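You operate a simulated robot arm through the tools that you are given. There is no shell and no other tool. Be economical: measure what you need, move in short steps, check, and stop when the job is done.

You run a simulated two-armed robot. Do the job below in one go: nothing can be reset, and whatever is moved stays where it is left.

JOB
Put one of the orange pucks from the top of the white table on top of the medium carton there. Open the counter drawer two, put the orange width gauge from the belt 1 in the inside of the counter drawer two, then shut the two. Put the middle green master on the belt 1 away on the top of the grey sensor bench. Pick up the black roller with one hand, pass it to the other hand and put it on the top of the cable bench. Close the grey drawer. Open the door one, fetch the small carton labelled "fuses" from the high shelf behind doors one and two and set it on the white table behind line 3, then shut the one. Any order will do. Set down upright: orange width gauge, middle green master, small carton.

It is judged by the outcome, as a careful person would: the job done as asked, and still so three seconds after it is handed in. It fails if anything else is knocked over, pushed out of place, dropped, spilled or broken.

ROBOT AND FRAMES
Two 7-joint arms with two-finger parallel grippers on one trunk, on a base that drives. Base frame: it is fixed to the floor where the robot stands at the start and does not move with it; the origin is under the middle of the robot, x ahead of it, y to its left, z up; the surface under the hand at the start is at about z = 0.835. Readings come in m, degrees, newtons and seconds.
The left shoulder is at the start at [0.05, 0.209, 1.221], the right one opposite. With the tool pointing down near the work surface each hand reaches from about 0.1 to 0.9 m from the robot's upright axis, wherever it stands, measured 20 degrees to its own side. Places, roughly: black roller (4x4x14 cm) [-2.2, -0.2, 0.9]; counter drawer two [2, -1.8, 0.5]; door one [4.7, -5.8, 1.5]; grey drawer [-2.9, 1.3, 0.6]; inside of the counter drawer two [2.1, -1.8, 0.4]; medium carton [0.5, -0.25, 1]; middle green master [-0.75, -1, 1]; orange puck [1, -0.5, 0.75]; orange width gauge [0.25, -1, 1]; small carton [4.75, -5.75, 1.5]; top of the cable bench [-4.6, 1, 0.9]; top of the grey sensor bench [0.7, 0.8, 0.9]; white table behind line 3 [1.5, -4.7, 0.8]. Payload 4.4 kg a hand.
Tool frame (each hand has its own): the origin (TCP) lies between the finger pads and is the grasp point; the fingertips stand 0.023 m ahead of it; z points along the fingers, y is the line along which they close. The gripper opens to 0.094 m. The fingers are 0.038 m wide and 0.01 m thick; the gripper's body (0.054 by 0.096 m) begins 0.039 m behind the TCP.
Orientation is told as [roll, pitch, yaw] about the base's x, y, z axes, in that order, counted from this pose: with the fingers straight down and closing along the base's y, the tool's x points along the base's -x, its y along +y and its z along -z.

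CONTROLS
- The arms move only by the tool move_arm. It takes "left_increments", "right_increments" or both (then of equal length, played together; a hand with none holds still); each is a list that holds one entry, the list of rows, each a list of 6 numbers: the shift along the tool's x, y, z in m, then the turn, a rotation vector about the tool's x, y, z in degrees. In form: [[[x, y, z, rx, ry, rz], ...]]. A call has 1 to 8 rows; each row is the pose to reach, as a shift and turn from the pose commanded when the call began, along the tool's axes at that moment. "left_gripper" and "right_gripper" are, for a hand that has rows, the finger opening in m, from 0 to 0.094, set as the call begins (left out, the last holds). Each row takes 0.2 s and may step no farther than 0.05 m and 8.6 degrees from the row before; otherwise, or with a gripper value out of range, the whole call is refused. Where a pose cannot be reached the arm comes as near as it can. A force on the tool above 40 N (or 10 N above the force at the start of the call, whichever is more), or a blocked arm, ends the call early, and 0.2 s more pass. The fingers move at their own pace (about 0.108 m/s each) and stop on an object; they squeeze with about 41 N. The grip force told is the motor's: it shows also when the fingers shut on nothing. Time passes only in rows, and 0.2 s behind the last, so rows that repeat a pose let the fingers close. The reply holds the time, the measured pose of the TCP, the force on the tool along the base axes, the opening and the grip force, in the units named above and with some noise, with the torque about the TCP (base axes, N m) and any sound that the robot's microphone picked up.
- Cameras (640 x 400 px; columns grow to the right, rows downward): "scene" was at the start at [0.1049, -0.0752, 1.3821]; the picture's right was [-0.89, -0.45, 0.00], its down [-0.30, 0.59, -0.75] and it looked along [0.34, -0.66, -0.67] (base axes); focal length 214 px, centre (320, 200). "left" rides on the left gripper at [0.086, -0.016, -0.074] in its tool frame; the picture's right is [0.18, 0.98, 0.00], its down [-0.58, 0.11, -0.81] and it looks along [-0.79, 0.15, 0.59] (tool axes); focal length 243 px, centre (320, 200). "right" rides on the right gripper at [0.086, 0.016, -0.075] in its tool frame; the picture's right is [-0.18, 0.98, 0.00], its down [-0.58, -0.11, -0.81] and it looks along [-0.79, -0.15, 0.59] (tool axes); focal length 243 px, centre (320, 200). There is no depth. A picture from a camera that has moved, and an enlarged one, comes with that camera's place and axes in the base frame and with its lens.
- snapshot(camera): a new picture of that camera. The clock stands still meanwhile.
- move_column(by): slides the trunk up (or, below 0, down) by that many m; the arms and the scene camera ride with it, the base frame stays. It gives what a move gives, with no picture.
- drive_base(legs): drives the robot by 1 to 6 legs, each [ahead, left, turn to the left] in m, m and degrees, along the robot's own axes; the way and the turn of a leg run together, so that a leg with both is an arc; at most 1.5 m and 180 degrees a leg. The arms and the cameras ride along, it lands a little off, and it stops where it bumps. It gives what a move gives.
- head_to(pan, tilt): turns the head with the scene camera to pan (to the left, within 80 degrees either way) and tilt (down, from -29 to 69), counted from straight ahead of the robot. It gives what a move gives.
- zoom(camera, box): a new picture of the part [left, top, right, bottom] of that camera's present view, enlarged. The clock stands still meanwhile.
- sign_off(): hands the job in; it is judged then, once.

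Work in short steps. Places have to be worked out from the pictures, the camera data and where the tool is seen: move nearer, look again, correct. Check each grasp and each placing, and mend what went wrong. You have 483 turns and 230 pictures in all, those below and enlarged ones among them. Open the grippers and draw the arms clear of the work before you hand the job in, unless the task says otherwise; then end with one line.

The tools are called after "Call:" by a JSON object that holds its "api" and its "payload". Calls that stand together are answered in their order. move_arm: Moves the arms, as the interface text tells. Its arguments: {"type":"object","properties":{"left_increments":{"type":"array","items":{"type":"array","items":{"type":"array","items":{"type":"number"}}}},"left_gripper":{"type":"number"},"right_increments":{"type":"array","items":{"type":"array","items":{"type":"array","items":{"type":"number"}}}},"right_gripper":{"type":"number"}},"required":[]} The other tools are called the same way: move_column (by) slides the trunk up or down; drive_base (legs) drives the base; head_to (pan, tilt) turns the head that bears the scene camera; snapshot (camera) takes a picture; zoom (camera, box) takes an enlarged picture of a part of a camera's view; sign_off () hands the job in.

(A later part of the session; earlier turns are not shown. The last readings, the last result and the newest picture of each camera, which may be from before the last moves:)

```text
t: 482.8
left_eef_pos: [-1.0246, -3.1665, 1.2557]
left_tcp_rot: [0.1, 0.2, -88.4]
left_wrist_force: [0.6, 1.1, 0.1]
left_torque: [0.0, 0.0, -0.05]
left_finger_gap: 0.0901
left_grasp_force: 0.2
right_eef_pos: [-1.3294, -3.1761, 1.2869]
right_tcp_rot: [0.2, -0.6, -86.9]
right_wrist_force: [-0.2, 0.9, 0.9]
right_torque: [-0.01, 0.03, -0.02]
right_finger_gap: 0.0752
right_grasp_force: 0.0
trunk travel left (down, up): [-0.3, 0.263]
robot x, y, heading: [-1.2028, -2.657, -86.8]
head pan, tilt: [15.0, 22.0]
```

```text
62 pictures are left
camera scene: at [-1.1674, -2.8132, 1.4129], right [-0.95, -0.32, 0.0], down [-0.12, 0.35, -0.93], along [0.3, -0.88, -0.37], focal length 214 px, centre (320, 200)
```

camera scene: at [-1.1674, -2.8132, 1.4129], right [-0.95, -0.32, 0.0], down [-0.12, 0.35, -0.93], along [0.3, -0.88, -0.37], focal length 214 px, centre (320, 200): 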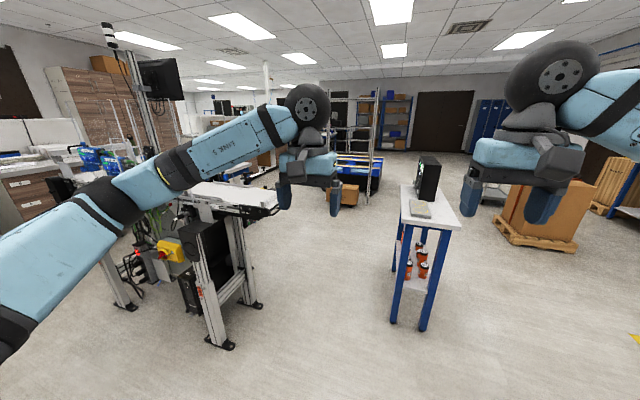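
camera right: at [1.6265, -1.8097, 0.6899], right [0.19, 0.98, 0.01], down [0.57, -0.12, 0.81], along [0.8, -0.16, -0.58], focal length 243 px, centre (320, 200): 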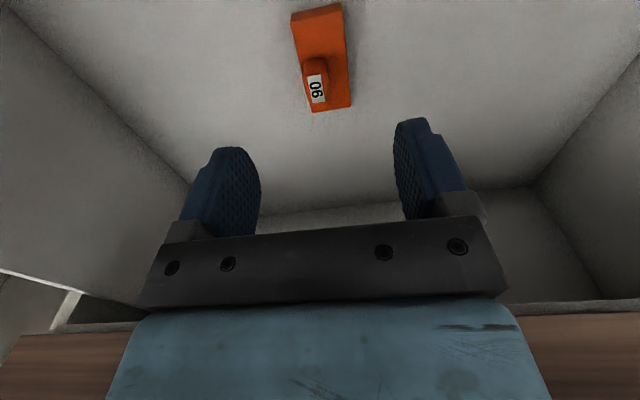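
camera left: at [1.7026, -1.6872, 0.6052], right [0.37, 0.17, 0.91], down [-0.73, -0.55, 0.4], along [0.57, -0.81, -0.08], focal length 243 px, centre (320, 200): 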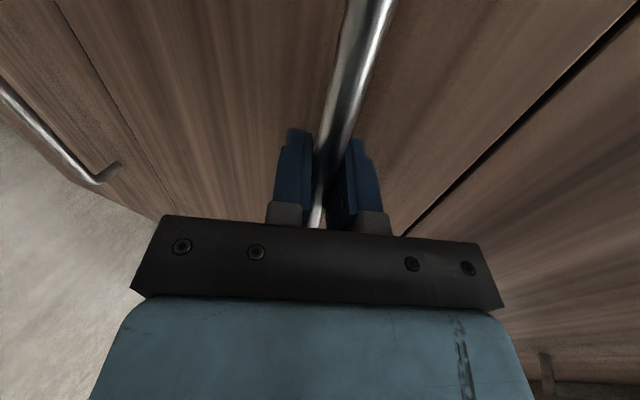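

The stand with the PC is at x −1.3…−1.65, y≈-4.1…-4.5; line 3 ends at x≈-0.67. I raise the trunk for clearance and thread between them at x≈-0.95.

Call:
{"api": "move_column", "payload": {"by": 0.15}}

Call:
{"api": "drive_base", "payload": {"legs": [[0.88, 0.15, -3.2], [0.6, 0.12, 0], [0.75, 0, 0]]}}

Call:
{"api": "head_to", "payload": {"pan": 35, "tilt": 18}}

Call:
{"api": "snapshot", "payload": {"camera": "scene"}}

```text
t: 484.6
left_eef_pos: [-1.0251, -3.1673, 1.4061]
left_tcp_rot: [0.1, 0.3, -88.4]
left_wrist_force: [-0.2, -0.3, 0.1]
left_torque: [0.0, 0.0, 0.01]
left_finger_gap: 0.09
left_grasp_force: 0.1
right_eef_pos: [-1.329, -3.1754, 1.438]
right_tcp_rot: [0.3, -0.7, -86.9]
right_wrist_force: [0.1, 0.1, -0.5]
right_torque: [-0.01, -0.01, 0.07]
right_finger_gap: 0.0749
right_grasp_force: 0.1
trunk travel left (down, up): [-0.45, 0.113]
robot x, y, heading: [-1.1999, -2.6567, -86.3]
head pan, tilt: [15.0, 22.0]
```

```text
t: 496.0
left_eef_pos: [-0.7439, -5.4066, 1.4058]
left_tcp_rot: [0.1, 0.3, -91.4]
left_wrist_force: [1.1, -0.7, -0.1]
left_torque: [0.0, 0.0, -0.03]
left_finger_gap: 0.0901
left_grasp_force: 0.1
right_eef_pos: [-1.0474, -5.4, 1.4379]
right_tcp_rot: [0.2, -0.8, -89.8]
right_wrist_force: [-1.2, -0.2, -0.7]
right_torque: [0.03, -0.01, 0.04]
right_finger_gap: 0.0748
right_grasp_force: 0.0
trunk travel left (down, up): [-0.45, 0.113]
robot x, y, heading: [-0.8933, -4.8889, -89.4]
head pan, tilt: [15.0, 22.0]
```

```text
t: 496.9
left_eef_pos: [-0.7438, -5.4085, 1.406]
left_tcp_rot: [0.1, 0.3, -91.4]
left_wrist_force: [0.0, -0.2, -0.2]
left_torque: [0.05, 0.0, 0.01]
left_finger_gap: 0.09
left_grasp_force: 0.1
right_eef_pos: [-1.0481, -5.3992, 1.4375]
right_tcp_rot: [0.2, -0.7, -89.9]
right_wrist_force: [0.1, 0.3, -0.1]
right_torque: [-0.02, 0.0, -0.01]
right_finger_gap: 0.0751
right_grasp_force: 0.0
trunk travel left (down, up): [-0.45, 0.113]
robot x, y, heading: [-0.894, -4.8904, -89.4]
head pan, tilt: [35.0, 18.0]
```

```text
61 pictures are left
camera scene: at [-0.8377, -5.0327, 1.5693], right [-0.81, -0.58, 0.0], down [-0.18, 0.25, -0.95], along [0.55, -0.77, -0.31], focal length 214 px, centre (320, 200)
```

scene: 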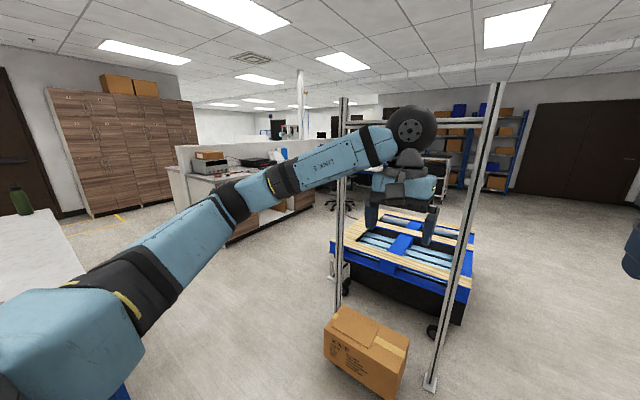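

A clear floor strip runs east at y≈-5.5 to the wooden cabinet. I turn left and drive along it.

Call:
{"api": "drive_base", "payload": {"legs": [[0, 0, 89.4], [0.2, -0.6, 0], [1.4, 0, 0], [1.4, 0, 0], [1.2, 0, 0]]}}

Call:
{"api": "head_to", "payload": {"pan": -8, "tilt": 10}}

Call:
{"api": "snapshot", "payload": {"camera": "scene"}}

```text
t: 525.2
left_eef_pos: [3.8129, -5.8076, 1.4067]
left_tcp_rot: [0.1, 0.3, -9.8]
left_wrist_force: [-0.9, 0.5, -0.5]
left_torque: [0.0, 0.0, -0.01]
left_finger_gap: 0.0898
left_grasp_force: 0.0
right_eef_pos: [3.7605, -6.1085, 1.4373]
right_tcp_rot: [0.2, -0.8, -8.3]
right_wrist_force: [-0.5, -0.9, -0.4]
right_torque: [0.03, 0.0, 0.0]
right_finger_gap: 0.0751
right_grasp_force: 0.1
trunk travel left (down, up): [-0.45, 0.113]
robot x, y, heading: [3.2777, -5.8818, -7.7]
head pan, tilt: [35.0, 18.0]
```

```text
t: 526.3
left_eef_pos: [3.8134, -5.808, 1.4062]
left_tcp_rot: [0.1, 0.4, -9.9]
left_wrist_force: [0.1, 0.5, 0.3]
left_torque: [0.01, -0.02, 0.01]
left_finger_gap: 0.0902
left_grasp_force: 0.1
right_eef_pos: [3.7596, -6.1093, 1.437]
right_tcp_rot: [0.2, -0.8, -8.3]
right_wrist_force: [-0.1, -1.0, -0.1]
right_torque: [0.01, 0.02, -0.02]
right_finger_gap: 0.0751
right_grasp_force: 0.1
trunk travel left (down, up): [-0.45, 0.113]
robot x, y, heading: [3.2793, -5.8797, -7.9]
head pan, tilt: [-8.0, 10.0]
```

```text
60 pictures are left
camera scene: at [3.4338, -5.9148, 1.5824], right [-0.27, -0.96, 0.0], down [-0.17, 0.05, -0.98], along [0.95, -0.27, -0.17], focal length 214 px, centre (320, 200)
```

scene: 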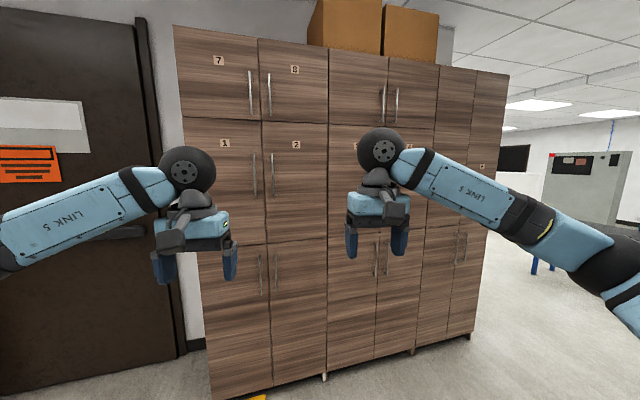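

Cabinet face is at x≈4.76; door 1 spans y −5.54…−5.93, z 1.10–1.82, with a vertical bar handle at y≈-5.885, z 1.39–1.63, hinged on the left. I square up, approach, and pitch the left hand forward.

Call:
{"api": "drive_base", "payload": {"legs": [[0.45, 0.05, 7.8]]}}

Call:
{"api": "move_arm", "payload": {"left_increments": [[[0.0, 0, -0.005, 0, -8.5, 0], [0.0, 0, -0.01, 0, -17, 0], [0.0, 0, -0.015, 0, -25.5, 0], [0.0, 0, -0.02, 0, -34, 0], [0.0, 0, -0.025, 0, -42.5, 0], [0.0, 0, -0.03, 0, -51, 0], [0.0, 0, -0.035, 0, -59.5, 0], [0.0, 0, -0.04, 0, -68, 0]]]}}

Call:
{"api": "move_arm", "payload": {"left_increments": [[[0, 0, 0, 0, -7, 0], [0, 0, 0, 0, -14, 0], [0, 0, 0, 0, -22, 0]]], "left_gripper": 0.07}}

Call:
{"api": "snapshot", "payload": {"camera": "scene"}}

```text
t: 529.0
left_eef_pos: [4.254, -5.7203, 1.4072]
left_tcp_rot: [0.1, 0.2, -2.1]
left_wrist_force: [-0.3, -0.7, 0.3]
left_torque: [0.01, -0.03, -0.01]
left_finger_gap: 0.0899
left_grasp_force: 0.0
right_eef_pos: [4.2413, -6.0244, 1.4378]
right_tcp_rot: [0.1, -0.8, -0.6]
right_wrist_force: [0.2, -0.2, -0.4]
right_torque: [-0.01, 0.01, -0.01]
right_finger_gap: 0.0752
right_grasp_force: 0.0
trunk travel left (down, up): [-0.45, 0.113]
robot x, y, heading: [3.736, -5.8626, 0.1]
head pan, tilt: [-8.0, 10.0]
```

```text
t: 530.8
left_eef_pos: [4.2558, -5.721, 1.4476]
left_tcp_rot: [0.2, -67.8, -2.3]
left_wrist_force: [-0.4, -0.5, -0.4]
left_torque: [-0.02, 0.01, 0.03]
left_finger_gap: 0.0897
left_grasp_force: 0.0
right_eef_pos: [4.2428, -6.0243, 1.4378]
right_tcp_rot: [0.2, -0.9, -0.6]
right_wrist_force: [-0.4, -0.4, -0.1]
right_torque: [0.02, 0.03, -0.04]
right_finger_gap: 0.0751
right_grasp_force: 0.1
trunk travel left (down, up): [-0.45, 0.113]
robot x, y, heading: [3.7316, -5.8613, 0.0]
head pan, tilt: [-8.0, 10.0]
```

```text
t: 531.6
left_eef_pos: [4.2535, -5.7227, 1.4491]
left_tcp_rot: [50.3, -89.8, -52.4]
left_wrist_force: [-0.7, -0.2, 0.3]
left_torque: [-0.01, -0.03, 0.02]
left_finger_gap: 0.07
left_grasp_force: 0.0
right_eef_pos: [4.2413, -6.0252, 1.4385]
right_tcp_rot: [0.3, -0.9, -0.6]
right_wrist_force: [0.1, -0.1, -0.6]
right_torque: [0.05, 0.01, -0.03]
right_finger_gap: 0.075
right_grasp_force: 0.0
trunk travel left (down, up): [-0.45, 0.113]
robot x, y, heading: [3.731, -5.8633, -0.1]
head pan, tilt: [-8.0, 10.0]
```

```text
59 pictures are left
camera scene: at [3.8914, -5.8773, 1.5826], right [-0.14, -0.99, 0.0], down [-0.17, 0.03, -0.98], along [0.98, -0.14, -0.17], focal length 214 px, centre (320, 200)
```

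scene: 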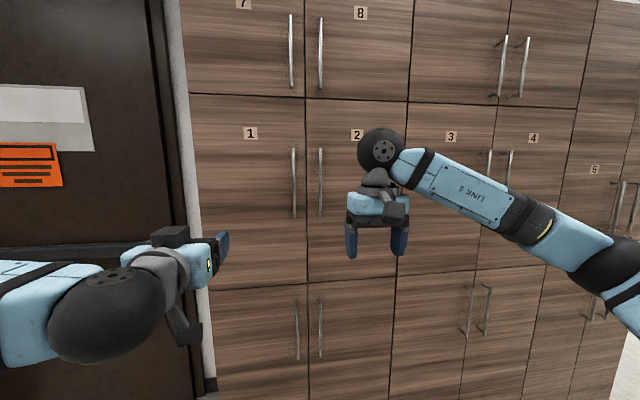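

Handle centre ≈ y −5.897, z 1.50. I align the left hand with it and move the right hand aside.

Call:
{"api": "move_arm", "payload": {"right_increments": [[[0.015, -0.03, 0, 0, 0, 0], [0.03, -0.06, 0, 0, 0, 0], [0.045, -0.09, 0, 0, 0, 0], [0.06, -0.12, 0, 0, 0, 0], [0.075, -0.15, 0, 0, 0, 0], [0.09, -0.18, 0, 0, 0, 0]]], "left_increments": [[[-0.01, -0.03, 0.0, 0, 0, 0], [-0.02, -0.06, 0.0, 0, 0, 0], [-0.03, -0.09, 0.02, 0, 0, 0], [-0.04, -0.12, 0.05, 0, 0, 0], [-0.05, -0.145, 0.08, 0, 0, 0], [-0.05, -0.17, 0.11, 0, 0, 0]]]}}

Call:
{"api": "drive_base", "payload": {"legs": [[0.24, 0, 0]]}}

Call:
{"api": "snapshot", "payload": {"camera": "left"}}

Call:
{"api": "snapshot", "payload": {"camera": "scene"}}

```text
t: 533.0
left_eef_pos: [4.3575, -5.8955, 1.4956]
left_tcp_rot: [34.4, -89.8, -36.5]
left_wrist_force: [-0.1, -0.8, 0.8]
left_torque: [-0.04, 0.03, 0.05]
left_finger_gap: 0.0701
left_grasp_force: 0.1
right_eef_pos: [4.1478, -6.2082, 1.4323]
right_tcp_rot: [0.4, -0.9, -0.7]
right_wrist_force: [-0.4, -1.1, -0.7]
right_torque: [0.03, -0.02, 0.01]
right_finger_gap: 0.0751
right_grasp_force: 0.0
trunk travel left (down, up): [-0.45, 0.113]
robot x, y, heading: [3.7329, -5.8621, -0.1]
head pan, tilt: [-8.0, 10.0]
```

```text
t: 534.8
left_eef_pos: [4.5884, -5.8918, 1.4963]
left_tcp_rot: [13.3, -89.9, -15.4]
left_wrist_force: [-0.4, -0.6, 0.6]
left_torque: [0.0, -0.01, -0.02]
left_finger_gap: 0.07
left_grasp_force: 0.1
right_eef_pos: [4.3804, -6.2042, 1.434]
right_tcp_rot: [0.4, -0.9, -0.5]
right_wrist_force: [-0.3, -0.6, 0.2]
right_torque: [0.02, -0.03, -0.02]
right_finger_gap: 0.0749
right_grasp_force: 0.0
trunk travel left (down, up): [-0.45, 0.113]
robot x, y, heading: [3.9653, -5.8621, 0.2]
head pan, tilt: [-8.0, 10.0]
```

```text
58 pictures are left
camera left: at [4.512, -5.9035, 1.4101], right [0.04, 0.98, -0.18], down [-0.8, 0.14, 0.58], along [0.6, 0.13, 0.79], focal length 243 px, centre (320, 200)
```

left: 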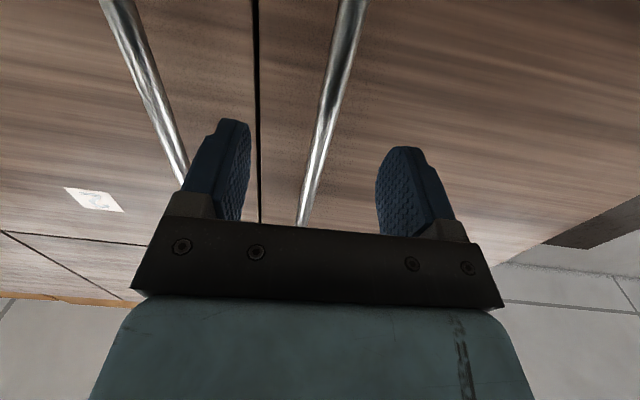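

```text
57 pictures are left
camera scene: at [4.1233, -5.876, 1.5826], right [-0.14, -0.99, 0.0], down [-0.17, 0.02, -0.98], along [0.98, -0.14, -0.17], focal length 214 px, centre (320, 200)
```

scene: 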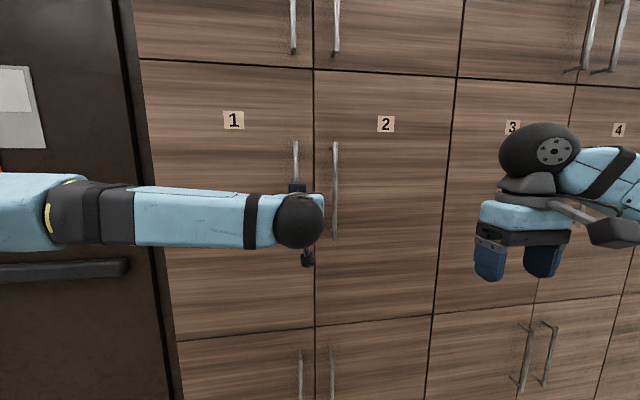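

The bar of door 1 is centred between the fingers. I advance carefully.

Call:
{"api": "move_arm", "payload": {"left_increments": [[[0, 0, 0.025, 0, 0, 0], [0, 0, 0.045, 0, 0, 0], [0, 0, 0.06, 0, 0, 0], [0, 0, 0.075, 0, 0, 0], [0, 0, 0.09, 0, 0, 0], [0, 0, 0.1, 0, 0, 0], [0, 0, 0.11, 0, 0, 0], [0, 0, 0.12, 0, 0, 0]]]}}

Call:
{"api": "snapshot", "payload": {"camera": "left"}}

```text
t: 535.8
left_eef_pos: [4.6475, -5.8975, 1.4943]
left_tcp_rot: [15.5, -89.7, -18.1]
left_wrist_force: [-34.7, 6.3, 2.7]
left_torque: [-0.01, -0.55, 1.73]
left_finger_gap: 0.0729
left_grasp_force: 2.7
right_eef_pos: [4.3742, -6.2036, 1.4367]
right_tcp_rot: [0.2, -1.1, -0.5]
right_wrist_force: [-0.1, 0.0, 0.6]
right_torque: [0.01, 0.02, 0.0]
right_finger_gap: 0.075
right_grasp_force: 0.1
trunk travel left (down, up): [-0.45, 0.113]
robot x, y, heading: [3.9685, -5.8603, 0.0]
head pan, tilt: [-8.0, 10.0]
stopped in row 4 (left hand): the force on the tool passed its limit at 48 N (the readings are from after the stop); the commanded pose is now the measured one
```

```text
56 pictures are left
camera left: at [4.5704, -5.9077, 1.4081], right [0.04, 0.98, -0.18], down [-0.8, 0.14, 0.59], along [0.6, 0.12, 0.79], focal length 243 px, centre (320, 200)
```

left: 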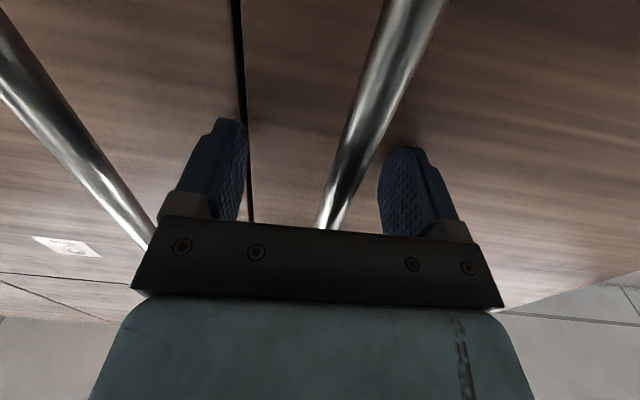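

Fingertips touched the door face (x≈4.67). I back off 4 mm and close on the bar.

Call:
{"api": "move_arm", "payload": {"left_increments": [[[0, 0.004, -0.005, 0, 0, 0], [0, 0.004, -0.005, 0, 0, 0], [0, 0.004, -0.005, 0, 0, 0], [0, 0.004, -0.005, 0, 0, 0]]], "left_gripper": 0.0}}

```text
t: 536.8
left_eef_pos: [4.649, -5.8902, 1.492]
left_tcp_rot: [6.8, -89.4, -9.2]
left_wrist_force: [-4.6, 1.9, 13.8]
left_torque: [-0.3, 0.43, -0.05]
left_finger_gap: 0.0119
left_grasp_force: 44.5
right_eef_pos: [4.3774, -6.2048, 1.435]
right_tcp_rot: [0.2, -0.9, -0.6]
right_wrist_force: [-0.7, -1.1, 0.6]
right_torque: [0.0, 0.01, -0.04]
right_finger_gap: 0.075
right_grasp_force: 0.1
trunk travel left (down, up): [-0.45, 0.113]
robot x, y, heading: [3.9625, -5.8627, -0.0]
head pan, tilt: [-8.0, 10.0]
```

Gripped. I swing the door open along its arc, turning the hand with it, to about 20° first.

Call:
{"api": "move_arm", "payload": {"left_increments": [[[0, 0.0019, -0.0305, 5, 0, 0], [0, 0.0065, -0.0608, 10, 0, 0], [0, 0.0137, -0.0905, 15, 0, 0], [0, 0.0234, -0.1195, 20, 0, 0]]]}}

Call:
{"api": "snapshot", "payload": {"camera": "scene"}}

```text
t: 537.8
left_eef_pos: [4.5291, -5.8587, 1.493]
left_tcp_rot: [-19.7, -89.3, -2.8]
left_wrist_force: [4.5, 9.7, 18.9]
left_torque: [0.84, -0.03, -0.05]
left_finger_gap: 0.0116
left_grasp_force: 44.8
right_eef_pos: [4.378, -6.2019, 1.4353]
right_tcp_rot: [0.2, -0.9, -0.6]
right_wrist_force: [-1.0, 0.3, 1.2]
right_torque: [-0.02, 0.01, 0.03]
right_finger_gap: 0.0751
right_grasp_force: 0.2
trunk travel left (down, up): [-0.45, 0.113]
robot x, y, heading: [3.9672, -5.8629, -0.1]
head pan, tilt: [-8.0, 10.0]
```

```text
55 pictures are left
camera scene: at [4.1213, -5.8717, 1.5829], right [-0.14, -0.99, 0.0], down [-0.17, 0.02, -0.99], along [0.98, -0.14, -0.17], focal length 214 px, centre (320, 200)
```

scene: 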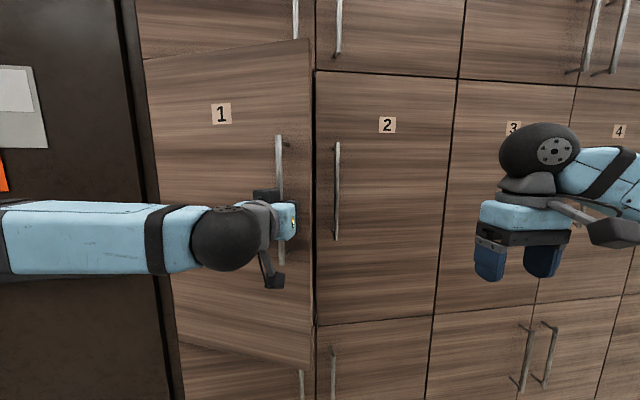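

I continue the arc to about 40°.

Call:
{"api": "move_arm", "payload": {"left_increments": [[[0, 0.0019, -0.0305, 5, 0, 0], [0, 0.0065, -0.0608, 10, 0, 0], [0, 0.0137, -0.0906, 15, 0, 0], [0, 0.0235, -0.1196, 20, 0, 0]]]}}

```text
t: 538.8
left_eef_pos: [4.4344, -5.7862, 1.4932]
left_tcp_rot: [-49.0, -89.1, 6.8]
left_wrist_force: [21.3, 19.8, 21.5]
left_torque: [1.13, -1.28, -0.4]
left_finger_gap: 0.0116
left_grasp_force: 45.1
right_eef_pos: [4.3817, -6.1993, 1.434]
right_tcp_rot: [-0.1, -0.8, -0.5]
right_wrist_force: [0.1, 0.9, 0.3]
right_torque: [-0.03, -0.03, -0.01]
right_finger_gap: 0.0747
right_grasp_force: 0.1
trunk travel left (down, up): [-0.45, 0.113]
robot x, y, heading: [3.9661, -5.8594, 0.1]
head pan, tilt: [-8.0, 10.0]
```

The door follows (now ≈48° by the fitted hinge). I continue the arc with the refined hinge.

Call:
{"api": "move_arm", "payload": {"left_increments": [[[0, 0.0061, -0.0337, 6.4, 0, 0], [0, 0.0168, -0.0696, 13.4, 0, 0], [0, 0.0317, -0.104, 20.4, 0, 0]]]}}

Call:
{"api": "snapshot", "payload": {"camera": "scene"}}

```text
t: 539.5
left_eef_pos: [4.3768, -5.6995, 1.4917]
left_tcp_rot: [-46.3, -89.3, -16.7]
left_wrist_force: [6.6, 4.3, 1.6]
left_torque: [2.05, -0.87, 0.13]
left_finger_gap: 0.0119
left_grasp_force: 45.2
right_eef_pos: [4.3801, -6.2044, 1.4333]
right_tcp_rot: [0.2, -0.8, -0.6]
right_wrist_force: [-0.8, 0.2, 0.4]
right_torque: [-0.01, -0.03, 0.01]
right_finger_gap: 0.0751
right_grasp_force: 0.1
trunk travel left (down, up): [-0.45, 0.113]
robot x, y, heading: [3.9662, -5.8639, 0.1]
head pan, tilt: [-8.0, 10.0]
```

```text
54 pictures are left
camera scene: at [4.1245, -5.8739, 1.582], right [-0.14, -0.99, 0.0], down [-0.17, 0.02, -0.98], along [0.98, -0.14, -0.17], focal length 214 px, centre (320, 200)
```

scene: 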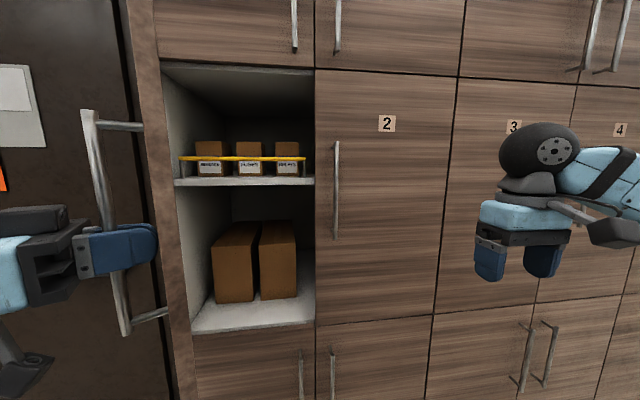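

The door is open nearly 90°. On the high shelf are three small cartons behind a yellow rail. I zoom to read the labels.

Call:
{"api": "zoom", "payload": {"camera": "scene", "box": [165, 120, 325, 210]}}

```text
4.00 times, centred on (245, 165) of scene
camera zoom: at [4.1245, -5.8739, 1.582], right [-0.14, -0.99, 0.0], down [-0.17, 0.02, -0.98], along [0.98, -0.14, -0.17], focal length 858 px, centre (620, 340)
```

zoom: 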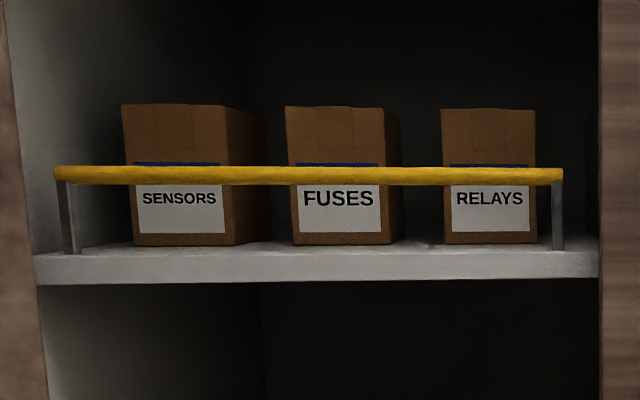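

FUSES is the middle carton. I open the door a bit further to ~90°.

Call:
{"api": "move_arm", "payload": {"left_increments": [[[0, 0.0063, -0.0375, 7, 0, 0], [0, 0.0164, -0.074, 14, 0, 0], [0, 0.0333, -0.1138, 22, 0, 0]]]}}

```text
t: 539.9
left_eef_pos: [4.3692, -5.6824, 1.4946]
left_tcp_rot: [25.9, -89.1, -91.9]
left_wrist_force: [-0.1, 0.1, 1.4]
left_torque: [0.6, 2.23, -0.08]
left_finger_gap: 0.0119
left_grasp_force: 45.2
left hand out of reach, approached as far as the arm can: row 1
right_eef_pos: [4.3815, -6.2019, 1.4349]
right_tcp_rot: [0.2, -0.8, -0.5]
right_wrist_force: [-0.1, -0.3, 0.3]
right_torque: [-0.02, 0.03, 0.01]
right_finger_gap: 0.075
right_grasp_force: 0.0
trunk travel left (down, up): [-0.45, 0.113]
robot x, y, heading: [3.9693, -5.8606, 0.1]
head pan, tilt: [-8.0, 10.0]
stopped in row 1 (left hand): the force on the tool passed its limit at 52 N (the readings are from after the stop); the commanded pose is now the measured one
```

Out of reach by arm; I strafe the base left 8 cm so the held door swings further.

Call:
{"api": "drive_base", "payload": {"legs": [[-0.005, 0.05, 0], [-0.005, 0.05, 0]]}}

Call:
{"api": "snapshot", "payload": {"camera": "scene"}}

```text
t: 541.3
left_eef_pos: [4.3565, -5.6356, 1.4968]
left_tcp_rot: [25.4, -88.8, -91.9]
left_wrist_force: [-10.6, -0.4, 3.2]
left_torque: [-1.26, 1.5, 0.3]
left_finger_gap: 0.0116
left_grasp_force: 45.3
right_eef_pos: [4.3722, -6.1525, 1.4353]
right_tcp_rot: [0.4, -1.0, -0.5]
right_wrist_force: [0.3, 0.7, 0.1]
right_torque: [-0.03, 0.0, 0.0]
right_finger_gap: 0.0752
right_grasp_force: 0.0
trunk travel left (down, up): [-0.45, 0.113]
robot x, y, heading: [3.9567, -5.8125, -0.0]
head pan, tilt: [-8.0, 10.0]
stopped in leg 2: the force on the tool passed its limit at 42 N (the readings are from after the stop); the commanded pose is now the measured one
```

```text
52 pictures are left
camera scene: at [4.1154, -5.8244, 1.583], right [-0.14, -0.99, 0.0], down [-0.17, 0.02, -0.99], along [0.98, -0.14, -0.17], focal length 214 px, centre (320, 200)
```

scene: 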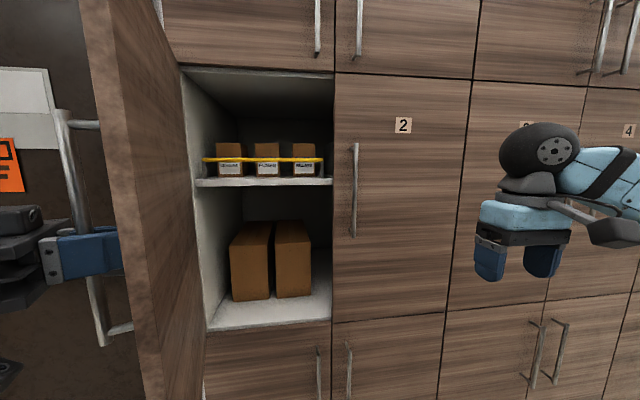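

The door is at ≈80°, enough. I release it, draw the left hand back, and raise the trunk.

Call:
{"api": "move_arm", "payload": {"left_increments": [[[0, 0, 0, 0, 0, 0], [0, 0, 0, 0, 0, 0], [0, 0, -0.03, 0, 0, 0], [0, 0, -0.06, 0, 0, 0], [0, 0, -0.09, 0, 0, 0]]], "left_gripper": 0.09, "right_increments": [[[0, 0, 0, 0, -8.4, 0], [0, 0, 0, 0, -16.8, 0], [0, 0, -0.01, 0, -25.2, 0], [0, 0, -0.02, 0, -33.6, 0], [0, 0, -0.03, 0, -42, 0]]]}}

Call:
{"api": "move_column", "payload": {"by": 0.11}}

Call:
{"api": "snapshot", "payload": {"camera": "scene"}}

```text
t: 542.5
left_eef_pos: [4.3197, -5.5479, 1.4977]
left_tcp_rot: [30.3, -88.8, -96.6]
left_wrist_force: [-0.6, 0.5, -0.3]
left_torque: [0.0, 0.02, 0.04]
left_finger_gap: 0.0901
left_grasp_force: 0.0
right_eef_pos: [4.3712, -6.1506, 1.4654]
right_tcp_rot: [0.1, -42.9, -0.6]
right_wrist_force: [-0.8, 0.9, -0.3]
right_torque: [-0.02, 0.03, 0.02]
right_finger_gap: 0.0748
right_grasp_force: 0.0
trunk travel left (down, up): [-0.45, 0.113]
robot x, y, heading: [3.9638, -5.8138, 0.1]
head pan, tilt: [-8.0, 10.0]
```

```text
t: 543.9
left_eef_pos: [4.3222, -5.5528, 1.6086]
left_tcp_rot: [25.8, -88.8, -92.1]
left_wrist_force: [-0.4, 1.5, -0.2]
left_torque: [0.01, 0.03, -0.01]
left_finger_gap: 0.0901
left_grasp_force: 0.0
right_eef_pos: [4.3743, -6.1539, 1.5738]
right_tcp_rot: [0.4, -42.8, -0.8]
right_wrist_force: [-0.3, -0.3, 0.6]
right_torque: [0.04, -0.02, -0.02]
right_finger_gap: 0.0749
right_grasp_force: 0.0
trunk travel left (down, up): [-0.56, 0.003]
robot x, y, heading: [3.9599, -5.8109, 0.1]
head pan, tilt: [-8.0, 10.0]
```

```text
51 pictures are left
camera scene: at [4.1185, -5.8246, 1.6923], right [-0.14, -0.99, 0.0], down [-0.17, 0.02, -0.98], along [0.98, -0.14, -0.17], focal length 214 px, centre (320, 200)
```

scene: 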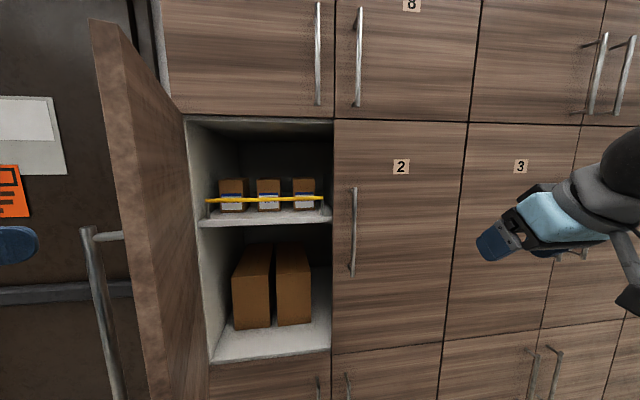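

From this height I can measure the rail and carton better; I zoom in.

Call:
{"api": "zoom", "payload": {"camera": "scene", "box": [190, 160, 340, 245]}}

```text
4.27 times, centred on (265, 202) of scene
camera zoom: at [4.1185, -5.8246, 1.6923], right [-0.14, -0.99, 0.0], down [-0.17, 0.02, -0.98], along [0.98, -0.14, -0.17], focal length 915 px, centre (555, 189)
```

zoom: 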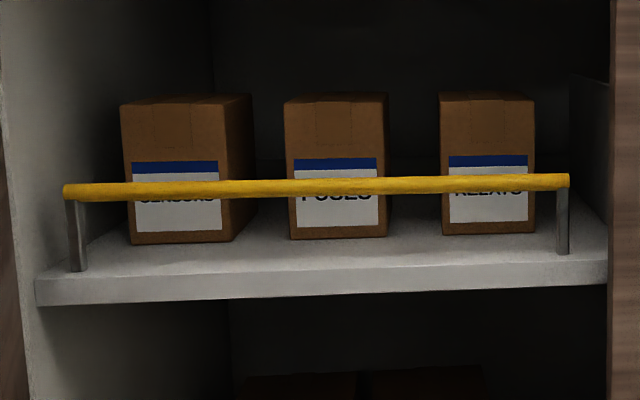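

Geometry: carton front x≈4.785, z 1.544–1.642, y≈-5.76; rail at x≈4.721, z≈1.593; compartment top ≈1.79. I'll come over the rail at 60° pitch. I bring the right hand in front of the carton.

Call:
{"api": "move_arm", "payload": {"right_increments": [[[-0.014, 0.043, 0.001, 0, -6, 0], [-0.028, 0.086, 0.002, 0, -12, 0], [-0.042, 0.129, 0.003, 0, -17.2, 0], [-0.056, 0.172, 0.004, 0, -17.2, 0], [-0.07, 0.215, 0.005, 0, -17.2, 0], [-0.085, 0.258, 0.006, 0, -17.2, 0], [-0.1, 0.301, 0.007, 0, -17.2, 0], [-0.115, 0.344, 0.008, 0, -17.2, 0]]], "right_gripper": 0.086}}

Call:
{"api": "snapshot", "payload": {"camera": "right"}}

```text
t: 545.7
left_eef_pos: [4.3228, -5.5478, 1.6078]
left_tcp_rot: [27.2, -88.8, -93.7]
left_wrist_force: [0.1, -0.1, -0.8]
left_torque: [-0.05, 0.01, 0.0]
left_finger_gap: 0.0903
left_grasp_force: 0.1
right_eef_pos: [4.4674, -5.8069, 1.6477]
right_tcp_rot: [0.2, -60.0, -0.7]
right_wrist_force: [0.8, 0.2, 0.8]
right_torque: [-0.03, 0.04, -0.01]
right_finger_gap: 0.0861
right_grasp_force: 0.1
trunk travel left (down, up): [-0.56, 0.003]
robot x, y, heading: [3.9581, -5.8122, -0.1]
head pan, tilt: [-8.0, 10.0]
```

```text
49 pictures are left
camera right: at [4.3589, -5.7888, 1.6091], right [0.1, 0.98, 0.16], down [-0.41, -0.11, 0.91], along [0.91, -0.16, 0.39], focal length 243 px, centre (320, 200)
```

right: 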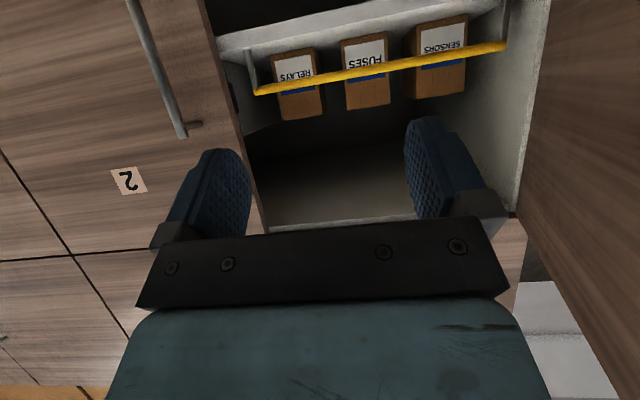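

I move forward over the rail at z≈1.66, stopping short of the carton to check.

Call:
{"api": "move_arm", "payload": {"right_increments": [[[-0.02, 0.01, 0.034, 0, 0, 0], [-0.042, 0.02, 0.068, 0, 0, 0], [-0.065, 0.03, 0.102, 0, 0, 0], [-0.088, 0.04, 0.138, 0, 0, 0], [-0.11, 0.047, 0.172, 0, 0, 0], [-0.132, 0.047, 0.205, 0, 0, 0]]]}}

Call:
{"api": "snapshot", "payload": {"camera": "right"}}

Call:
{"api": "zoom", "payload": {"camera": "scene", "box": [180, 100, 420, 250]}}

```text
t: 547.1
left_eef_pos: [4.3231, -5.5516, 1.608]
left_tcp_rot: [24.3, -88.8, -90.4]
left_wrist_force: [-0.4, 0.2, -0.5]
left_torque: [-0.01, 0.0, -0.01]
left_finger_gap: 0.0897
left_grasp_force: 0.1
right_eef_pos: [4.7161, -5.7695, 1.6604]
right_tcp_rot: [0.5, -60.0, -0.9]
right_wrist_force: [-0.1, 0.4, -0.5]
right_torque: [-0.03, 0.0, -0.03]
right_finger_gap: 0.086
right_grasp_force: 0.0
trunk travel left (down, up): [-0.56, 0.003]
robot x, y, heading: [3.9595, -5.8098, -0.1]
head pan, tilt: [-8.0, 10.0]
```

```text
48 pictures are left
camera right: at [4.6079, -5.7502, 1.6222], right [0.1, 0.98, 0.16], down [-0.41, -0.11, 0.91], along [0.91, -0.16, 0.39], focal length 243 px, centre (320, 200)
```

right: 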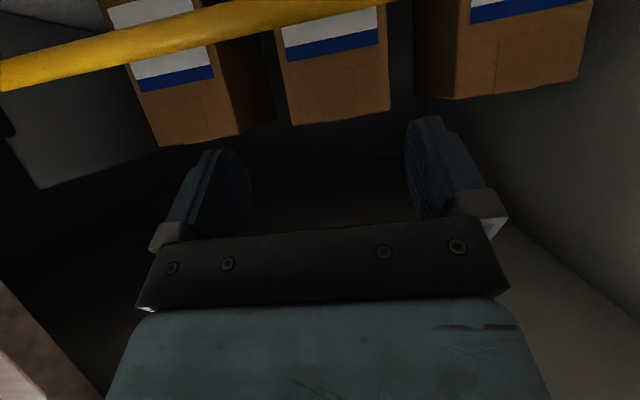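

```text
2.67 times, centred on (300, 175) of scene
camera zoom: at [4.1193, -5.8243, 1.6922], right [-0.14, -0.99, 0.0], down [-0.17, 0.02, -0.98], along [0.98, -0.14, -0.17], focal length 572 px, centre (373, 267)
```

zoom: 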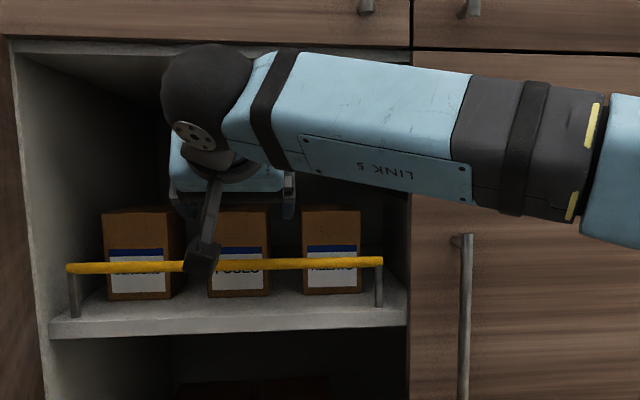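

Aligned within 12 mm. I move in over the carton and lower the fingers beside it.

Call:
{"api": "move_arm", "payload": {"right_increments": [[[-0.012, 0.0125, 0.021, 0, 0, 0], [-0.025, 0.0125, 0.043, 0, 0, 0], [-0.037, 0.0125, 0.064, 0, 0, 0], [-0.025, 0.0125, 0.071, 0, 0, 0], [-0.013, 0.0125, 0.078, 0, 0, 0]]]}}

Call:
{"api": "snapshot", "payload": {"camera": "right"}}

```text
t: 548.3
left_eef_pos: [4.3225, -5.5526, 1.6072]
left_tcp_rot: [25.6, -88.8, -92.1]
left_wrist_force: [-0.4, -0.9, 0.7]
left_torque: [0.02, 0.02, -0.02]
left_finger_gap: 0.09
left_grasp_force: 0.0
right_eef_pos: [4.7864, -5.7551, 1.6319]
right_tcp_rot: [0.5, -60.0, -1.0]
right_wrist_force: [-0.6, 0.3, 0.1]
right_torque: [0.03, -0.01, 0.0]
right_finger_gap: 0.086
right_grasp_force: 0.0
trunk travel left (down, up): [-0.56, 0.003]
robot x, y, heading: [3.9602, -5.8118, -0.2]
head pan, tilt: [-8.0, 10.0]
```

```text
46 pictures are left
camera right: at [4.6777, -5.7372, 1.5933], right [0.1, 0.98, 0.16], down [-0.41, -0.11, 0.91], along [0.91, -0.16, 0.39], focal length 243 px, centre (320, 200)
```

right: 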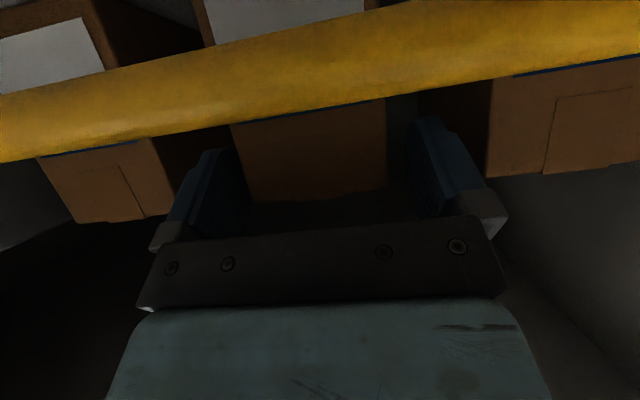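

The carton sits between the fingers. I close on it.

Call:
{"api": "move_arm", "payload": {"right_increments": [[[-0.004, 0, 0.007, 0, 0, 0], [-0.004, 0, 0.007, 0, 0, 0], [-0.004, 0, 0.007, 0, 0, 0], [-0.004, 0, 0.007, 0, 0, 0]]], "right_gripper": 0.04}}

```text
t: 549.3
left_eef_pos: [4.3209, -5.5527, 1.6086]
left_tcp_rot: [28.1, -88.8, -94.4]
left_wrist_force: [-0.7, -1.0, 0.6]
left_torque: [0.01, 0.0, 0.0]
left_finger_gap: 0.0901
left_grasp_force: 0.0
right_eef_pos: [4.7927, -5.7544, 1.6315]
right_tcp_rot: [0.6, -60.1, -0.9]
right_wrist_force: [-1.5, 0.7, 2.1]
right_torque: [-0.09, 0.15, -0.03]
right_finger_gap: 0.0699
right_grasp_force: 40.7
trunk travel left (down, up): [-0.56, 0.003]
robot x, y, heading: [3.957, -5.8126, -0.0]
head pan, tilt: [-8.0, 10.0]
```

Gripped at 70 mm. I lift slightly, draw it 4.5 cm towards the rail, then lift it above the rail.

Call:
{"api": "move_arm", "payload": {"right_increments": [[[-0.0104, 0, -0.006, 0, 0, 0], [0.0006, 0, -0.025, 0, 0, 0], [0.0121, 0, -0.045, 0, 0, 0], [-0.0095, 0, -0.0575, 0, 0, 0], [-0.0338, 0, -0.0715, 0, 0, 0]]]}}

Call:
{"api": "zoom", "payload": {"camera": "scene", "box": [180, 100, 420, 250]}}

```text
t: 550.5
left_eef_pos: [4.3223, -5.5515, 1.6075]
left_tcp_rot: [28.2, -88.8, -94.7]
left_wrist_force: [-0.9, -0.7, -0.1]
left_torque: [0.02, -0.03, 0.0]
left_finger_gap: 0.0899
left_grasp_force: 0.0
right_eef_pos: [4.7494, -5.7538, 1.6983]
right_tcp_rot: [0.4, -60.0, -0.9]
right_wrist_force: [-0.7, 1.0, -3.3]
right_torque: [0.0, 0.17, -0.02]
right_finger_gap: 0.0698
right_grasp_force: 41.4
trunk travel left (down, up): [-0.56, 0.003]
robot x, y, heading: [3.9589, -5.8098, 0.1]
head pan, tilt: [-8.0, 10.0]
```

```text
2.67 times, centred on (300, 175) of scene
camera zoom: at [4.1172, -5.8236, 1.6924], right [-0.14, -0.99, 0.0], down [-0.17, 0.02, -0.98], along [0.98, -0.14, -0.17], focal length 572 px, centre (373, 267)
```

zoom: 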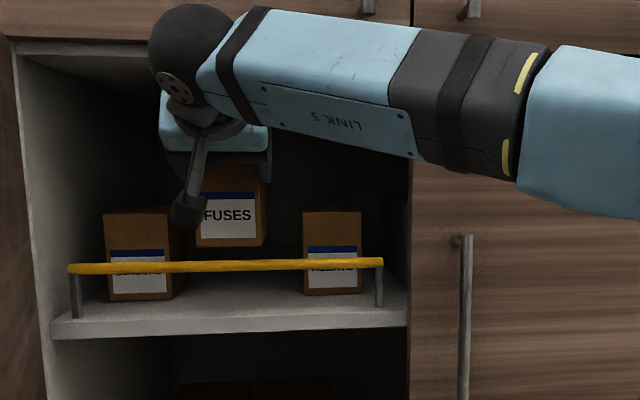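

Carton is clear above the rail. I pull it straight out.

Call:
{"api": "move_arm", "payload": {"right_increments": [[[0.02, 0, -0.0346, 0, 0, 0], [0.04, 0, -0.0692, 0, 0, 0], [0.06, 0, -0.1038, 0, 0, 0], [0.08, 0, -0.1384, 0, 0, 0], [0.1, 0, -0.173, 0, 0, 0], [0.12, -0.02, -0.2, 0, 0, 0]]]}}

Call:
{"api": "snapshot", "payload": {"camera": "scene"}}

```text
t: 551.9
left_eef_pos: [4.3216, -5.5543, 1.6073]
left_tcp_rot: [27.5, -88.8, -94.0]
left_wrist_force: [0.2, -1.2, 0.1]
left_torque: [0.02, -0.01, 0.01]
left_finger_gap: 0.0901
left_grasp_force: 0.1
right_eef_pos: [4.5174, -5.774, 1.6901]
right_tcp_rot: [0.7, -60.0, -1.2]
right_wrist_force: [0.1, -0.6, -1.9]
right_torque: [0.02, 0.16, 0.03]
right_finger_gap: 0.0697
right_grasp_force: 40.5
trunk travel left (down, up): [-0.56, 0.003]
robot x, y, heading: [3.9596, -5.8113, 0.0]
head pan, tilt: [-8.0, 10.0]
```

```text
44 pictures are left
camera scene: at [4.1175, -5.8267, 1.6924], right [-0.14, -0.99, 0.0], down [-0.17, 0.03, -0.98], along [0.98, -0.14, -0.17], focal length 214 px, centre (320, 200)
```

scene: 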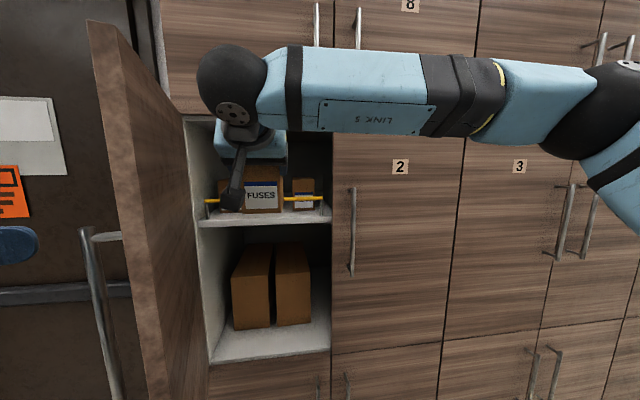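

The carton is out and held upright. I move it well to the right, then position the left hand to push the door closed.

Call:
{"api": "move_arm", "payload": {"right_increments": [[[0.003, -0.043, -0.005, 0, 0, 0], [0.006, -0.086, -0.01, 0, 0, 0], [0.009, -0.129, -0.016, 0, 0, 0], [0.012, -0.172, -0.022, 0, 0, 0], [0.016, -0.215, -0.028, 0, 0, 0], [0.02, -0.258, -0.034, 0, 0, 0], [0.024, -0.3, -0.042, 0, 0, 0], [0.028, -0.34, -0.05, 0, 0, 0]]]}}

Call:
{"api": "move_arm", "payload": {"left_increments": [[[0, 0.0375, 0.025, 0, 0, 0], [0, 0.075, 0.05, 0, 0, 0], [0, 0.069, 0.0937, 0, 0, 0], [0, 0.0631, 0.1373, 0, 0, 0], [0, 0.062, 0.1711, -8, 0, 0], [0, 0.0653, 0.2047, -16, 0, 0], [0, 0.0734, 0.2374, -24, 0, 0], [0, 0.086, 0.2686, -32, 0, 0]]], "left_gripper": 0.0}}

Call:
{"api": "snapshot", "payload": {"camera": "scene"}}

```text
t: 553.7
left_eef_pos: [4.3215, -5.5542, 1.6094]
left_tcp_rot: [28.0, -88.6, -94.2]
left_wrist_force: [-0.5, -0.2, -0.2]
left_torque: [-0.01, -0.01, 0.02]
left_finger_gap: 0.09
left_grasp_force: 0.1
right_eef_pos: [4.4514, -6.1153, 1.6937]
right_tcp_rot: [0.6, -60.2, -1.2]
right_wrist_force: [-0.2, -0.2, -1.5]
right_torque: [0.01, 0.12, 0.04]
right_finger_gap: 0.0697
right_grasp_force: 40.5
trunk travel left (down, up): [-0.56, 0.003]
robot x, y, heading: [3.9592, -5.8102, 0.1]
head pan, tilt: [-8.0, 10.0]
```

```text
t: 555.5
left_eef_pos: [4.5129, -5.7691, 1.6]
left_tcp_rot: [56.6, -88.7, -90.8]
left_wrist_force: [-0.3, -0.7, 0.5]
left_torque: [0.03, 0.0, 0.0]
left_finger_gap: 0.0
left_grasp_force: 41.7
left hand out of reach, approached as far as the arm can: row 1, 2, 3
right_eef_pos: [4.4549, -6.1146, 1.6934]
right_tcp_rot: [0.6, -59.9, -1.3]
right_wrist_force: [0.6, -0.8, -2.9]
right_torque: [0.01, 0.13, 0.03]
right_finger_gap: 0.0695
right_grasp_force: 40.8
trunk travel left (down, up): [-0.56, 0.003]
robot x, y, heading: [3.9606, -5.812, -0.1]
head pan, tilt: [-8.0, 10.0]
```

```text
43 pictures are left
camera scene: at [4.1195, -5.8274, 1.6921], right [-0.14, -0.99, 0.0], down [-0.17, 0.03, -0.98], along [0.98, -0.14, -0.17], focal length 214 px, centre (320, 200)
```

scene: 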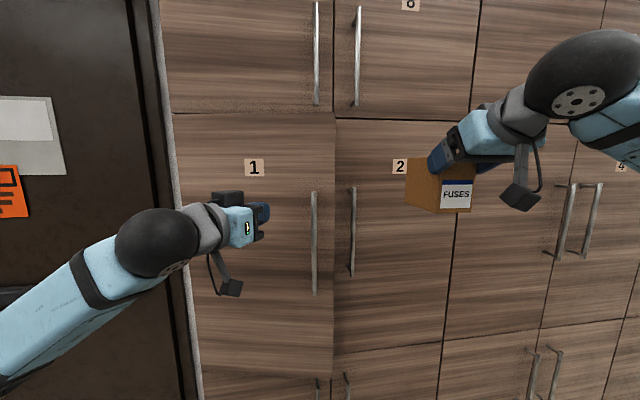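

The door has swung almost shut. I finish the arc and press it closed.

Call:
{"api": "move_arm", "payload": {"left_increments": [[[0, -0.0022, 0.0277, -8, 0, 0], [0, 0.0009, 0.0613, -16, 0, 0], [0, 0.0087, 0.094, -24, 0, 0], [0, 0.0209, 0.1254, -32, 0, 0], [0, 0.0315, 0.1415, -34, 0, 0], [0, 0.04, 0.154, -34, 0, 0]]]}}

Call:
{"api": "snapshot", "payload": {"camera": "scene"}}

```text
t: 557.1
left_eef_pos: [4.6489, -5.817, 1.6017]
left_tcp_rot: [90.8, -88.7, -91.3]
left_wrist_force: [-22.5, 2.8, 0.0]
left_torque: [0.07, 0.15, 0.18]
left_finger_gap: 0.0
left_grasp_force: 41.2
right_eef_pos: [4.4471, -6.1095, 1.6962]
right_tcp_rot: [0.3, -60.2, -0.8]
right_wrist_force: [0.0, 0.9, -2.2]
right_torque: [0.02, 0.14, -0.03]
right_finger_gap: 0.07
right_grasp_force: 40.5
trunk travel left (down, up): [-0.56, 0.003]
robot x, y, heading: [3.9588, -5.814, -0.1]
head pan, tilt: [-8.0, 10.0]
stopped in row 6 (left hand): the force on the tool passed its limit at 44 N (the readings are from after the stop); the commanded pose is now the measured one
```

```text
42 pictures are left
camera scene: at [4.111, -5.8224, 1.6933], right [-0.14, -0.99, 0.0], down [-0.17, 0.02, -0.99], along [0.98, -0.14, -0.17], focal length 214 px, centre (320, 200)
```

scene: 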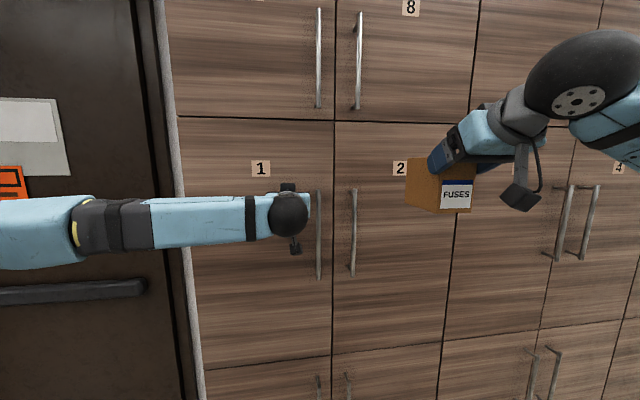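

Door one is shut. I retract the left hand and back away west towards the white table.

Call:
{"api": "move_arm", "payload": {"left_increments": [[[0, 0, -0.04, 0, 0, 0], [0, 0, -0.085, 0, 0, 0], [0, 0, -0.13, 0, 0, 0], [0, 0, -0.16, 0, 0, 0]]]}}

Call:
{"api": "drive_base", "payload": {"legs": [[-0.6, 0.05, 0], [-0.9, 0.1, 0]]}}

Call:
{"api": "head_to", "payload": {"pan": 70, "tilt": 25}}

Call:
{"api": "snapshot", "payload": {"camera": "scene"}}

```text
t: 558.1
left_eef_pos: [4.4973, -5.8176, 1.5967]
left_tcp_rot: [78.6, -88.6, -79.1]
left_wrist_force: [0.1, 0.4, 1.4]
left_torque: [-0.04, 0.02, -0.04]
left_finger_gap: 0.0003
left_grasp_force: 40.4
right_eef_pos: [4.4537, -6.1115, 1.6934]
right_tcp_rot: [0.6, -60.0, -1.0]
right_wrist_force: [-0.4, -0.1, -2.9]
right_torque: [-0.04, 0.13, -0.02]
right_finger_gap: 0.0697
right_grasp_force: 40.9
trunk travel left (down, up): [-0.56, 0.003]
robot x, y, heading: [3.9562, -5.8107, -0.0]
head pan, tilt: [-8.0, 10.0]
```

```text
t: 565.9
left_eef_pos: [2.9788, -5.6824, 1.5977]
left_tcp_rot: [76.7, -88.6, -75.6]
left_wrist_force: [1.0, -0.6, 0.2]
left_torque: [-0.03, 0.03, -0.01]
left_finger_gap: 0.0
left_grasp_force: 41.2
right_eef_pos: [2.9405, -5.9778, 1.6943]
right_tcp_rot: [0.5, -60.0, 0.5]
right_wrist_force: [1.1, 0.2, -2.2]
right_torque: [0.0, 0.13, -0.01]
right_finger_gap: 0.0696
right_grasp_force: 40.8
trunk travel left (down, up): [-0.56, 0.003]
robot x, y, heading: [2.4368, -5.6905, 1.4]
head pan, tilt: [-8.0, 10.0]
```

```text
t: 567.4
left_eef_pos: [2.9789, -5.6831, 1.5982]
left_tcp_rot: [78.6, -88.7, -77.6]
left_wrist_force: [0.0, -0.4, -0.8]
left_torque: [0.02, -0.02, -0.03]
left_finger_gap: 0.0001
left_grasp_force: 40.9
right_eef_pos: [2.9404, -5.9782, 1.6946]
right_tcp_rot: [0.5, -60.0, 0.4]
right_wrist_force: [-0.2, 0.5, -1.6]
right_torque: [-0.01, 0.12, 0.0]
right_finger_gap: 0.0696
right_grasp_force: 41.0
trunk travel left (down, up): [-0.56, 0.003]
robot x, y, heading: [2.4415, -5.6894, 1.3]
head pan, tilt: [70.0, 25.0]
```

```text
41 pictures are left
camera scene: at [2.5349, -5.6013, 1.668], right [0.95, -0.32, 0.0], down [-0.14, -0.4, -0.91], along [0.29, 0.86, -0.42], focal length 214 px, centre (320, 200)
```

scene: 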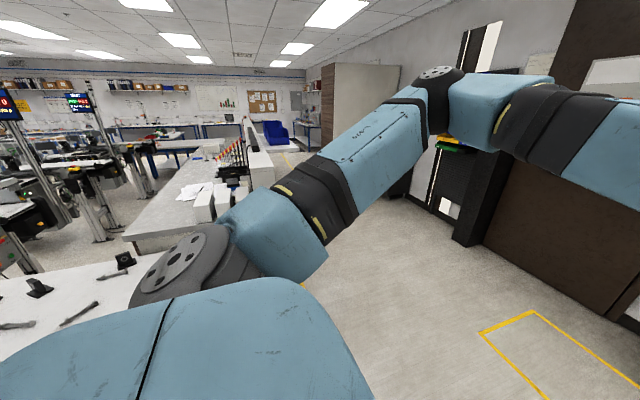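

The table is ahead-left. I back a bit more and turn to face it (+y).

Call:
{"api": "drive_base", "payload": {"legs": [[-0.75, 0, 0], [0, 0, 88.7]]}}

Call:
{"api": "head_to", "payload": {"pan": 0, "tilt": 42}}

Call:
{"api": "snapshot", "payload": {"camera": "scene"}}

```text
t: 575.3
left_eef_pos: [1.6799, -5.1684, 1.5986]
left_tcp_rot: [78.8, -88.6, 11.1]
left_wrist_force: [0.3, -0.8, -0.6]
left_torque: [-0.01, 0.0, 0.02]
left_finger_gap: 0.0
left_grasp_force: 41.6
right_eef_pos: [1.9755, -5.2124, 1.6942]
right_tcp_rot: [0.6, -60.0, 89.2]
right_wrist_force: [0.5, 0.2, -2.0]
right_torque: [-0.14, 0.0, 0.0]
right_finger_gap: 0.0699
right_grasp_force: 41.3
trunk travel left (down, up): [-0.56, 0.003]
robot x, y, heading: [1.6776, -5.7065, 90.5]
head pan, tilt: [70.0, 25.0]
```

```text
t: 576.7
left_eef_pos: [1.6811, -5.1679, 1.5991]
left_tcp_rot: [78.5, -88.6, 11.5]
left_wrist_force: [-1.1, 0.3, 0.1]
left_torque: [0.0, -0.03, -0.01]
left_finger_gap: 0.0
left_grasp_force: 41.1
right_eef_pos: [1.9759, -5.2115, 1.6943]
right_tcp_rot: [0.5, -60.0, 89.4]
right_wrist_force: [-0.8, 0.0, -2.5]
right_torque: [-0.15, 0.0, 0.01]
right_finger_gap: 0.0697
right_grasp_force: 40.7
trunk travel left (down, up): [-0.56, 0.003]
robot x, y, heading: [1.6743, -5.7054, 90.7]
head pan, tilt: [0.0, 42.0]
```

```text
40 pictures are left
camera scene: at [1.6755, -5.5573, 1.6417], right [1.0, 0.01, 0.0], down [0.0, -0.67, -0.74], along [-0.01, 0.74, -0.67], focal length 214 px, centre (320, 200)
```

scene: 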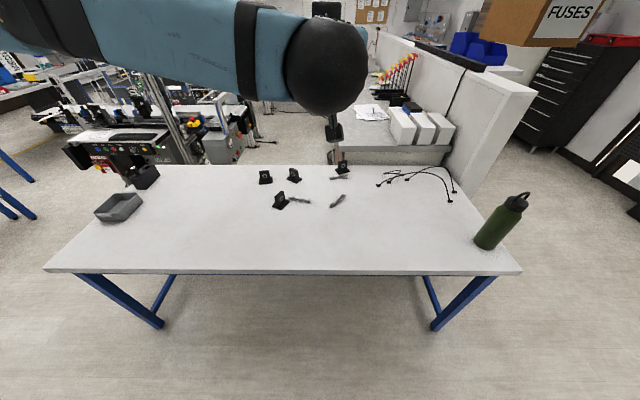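

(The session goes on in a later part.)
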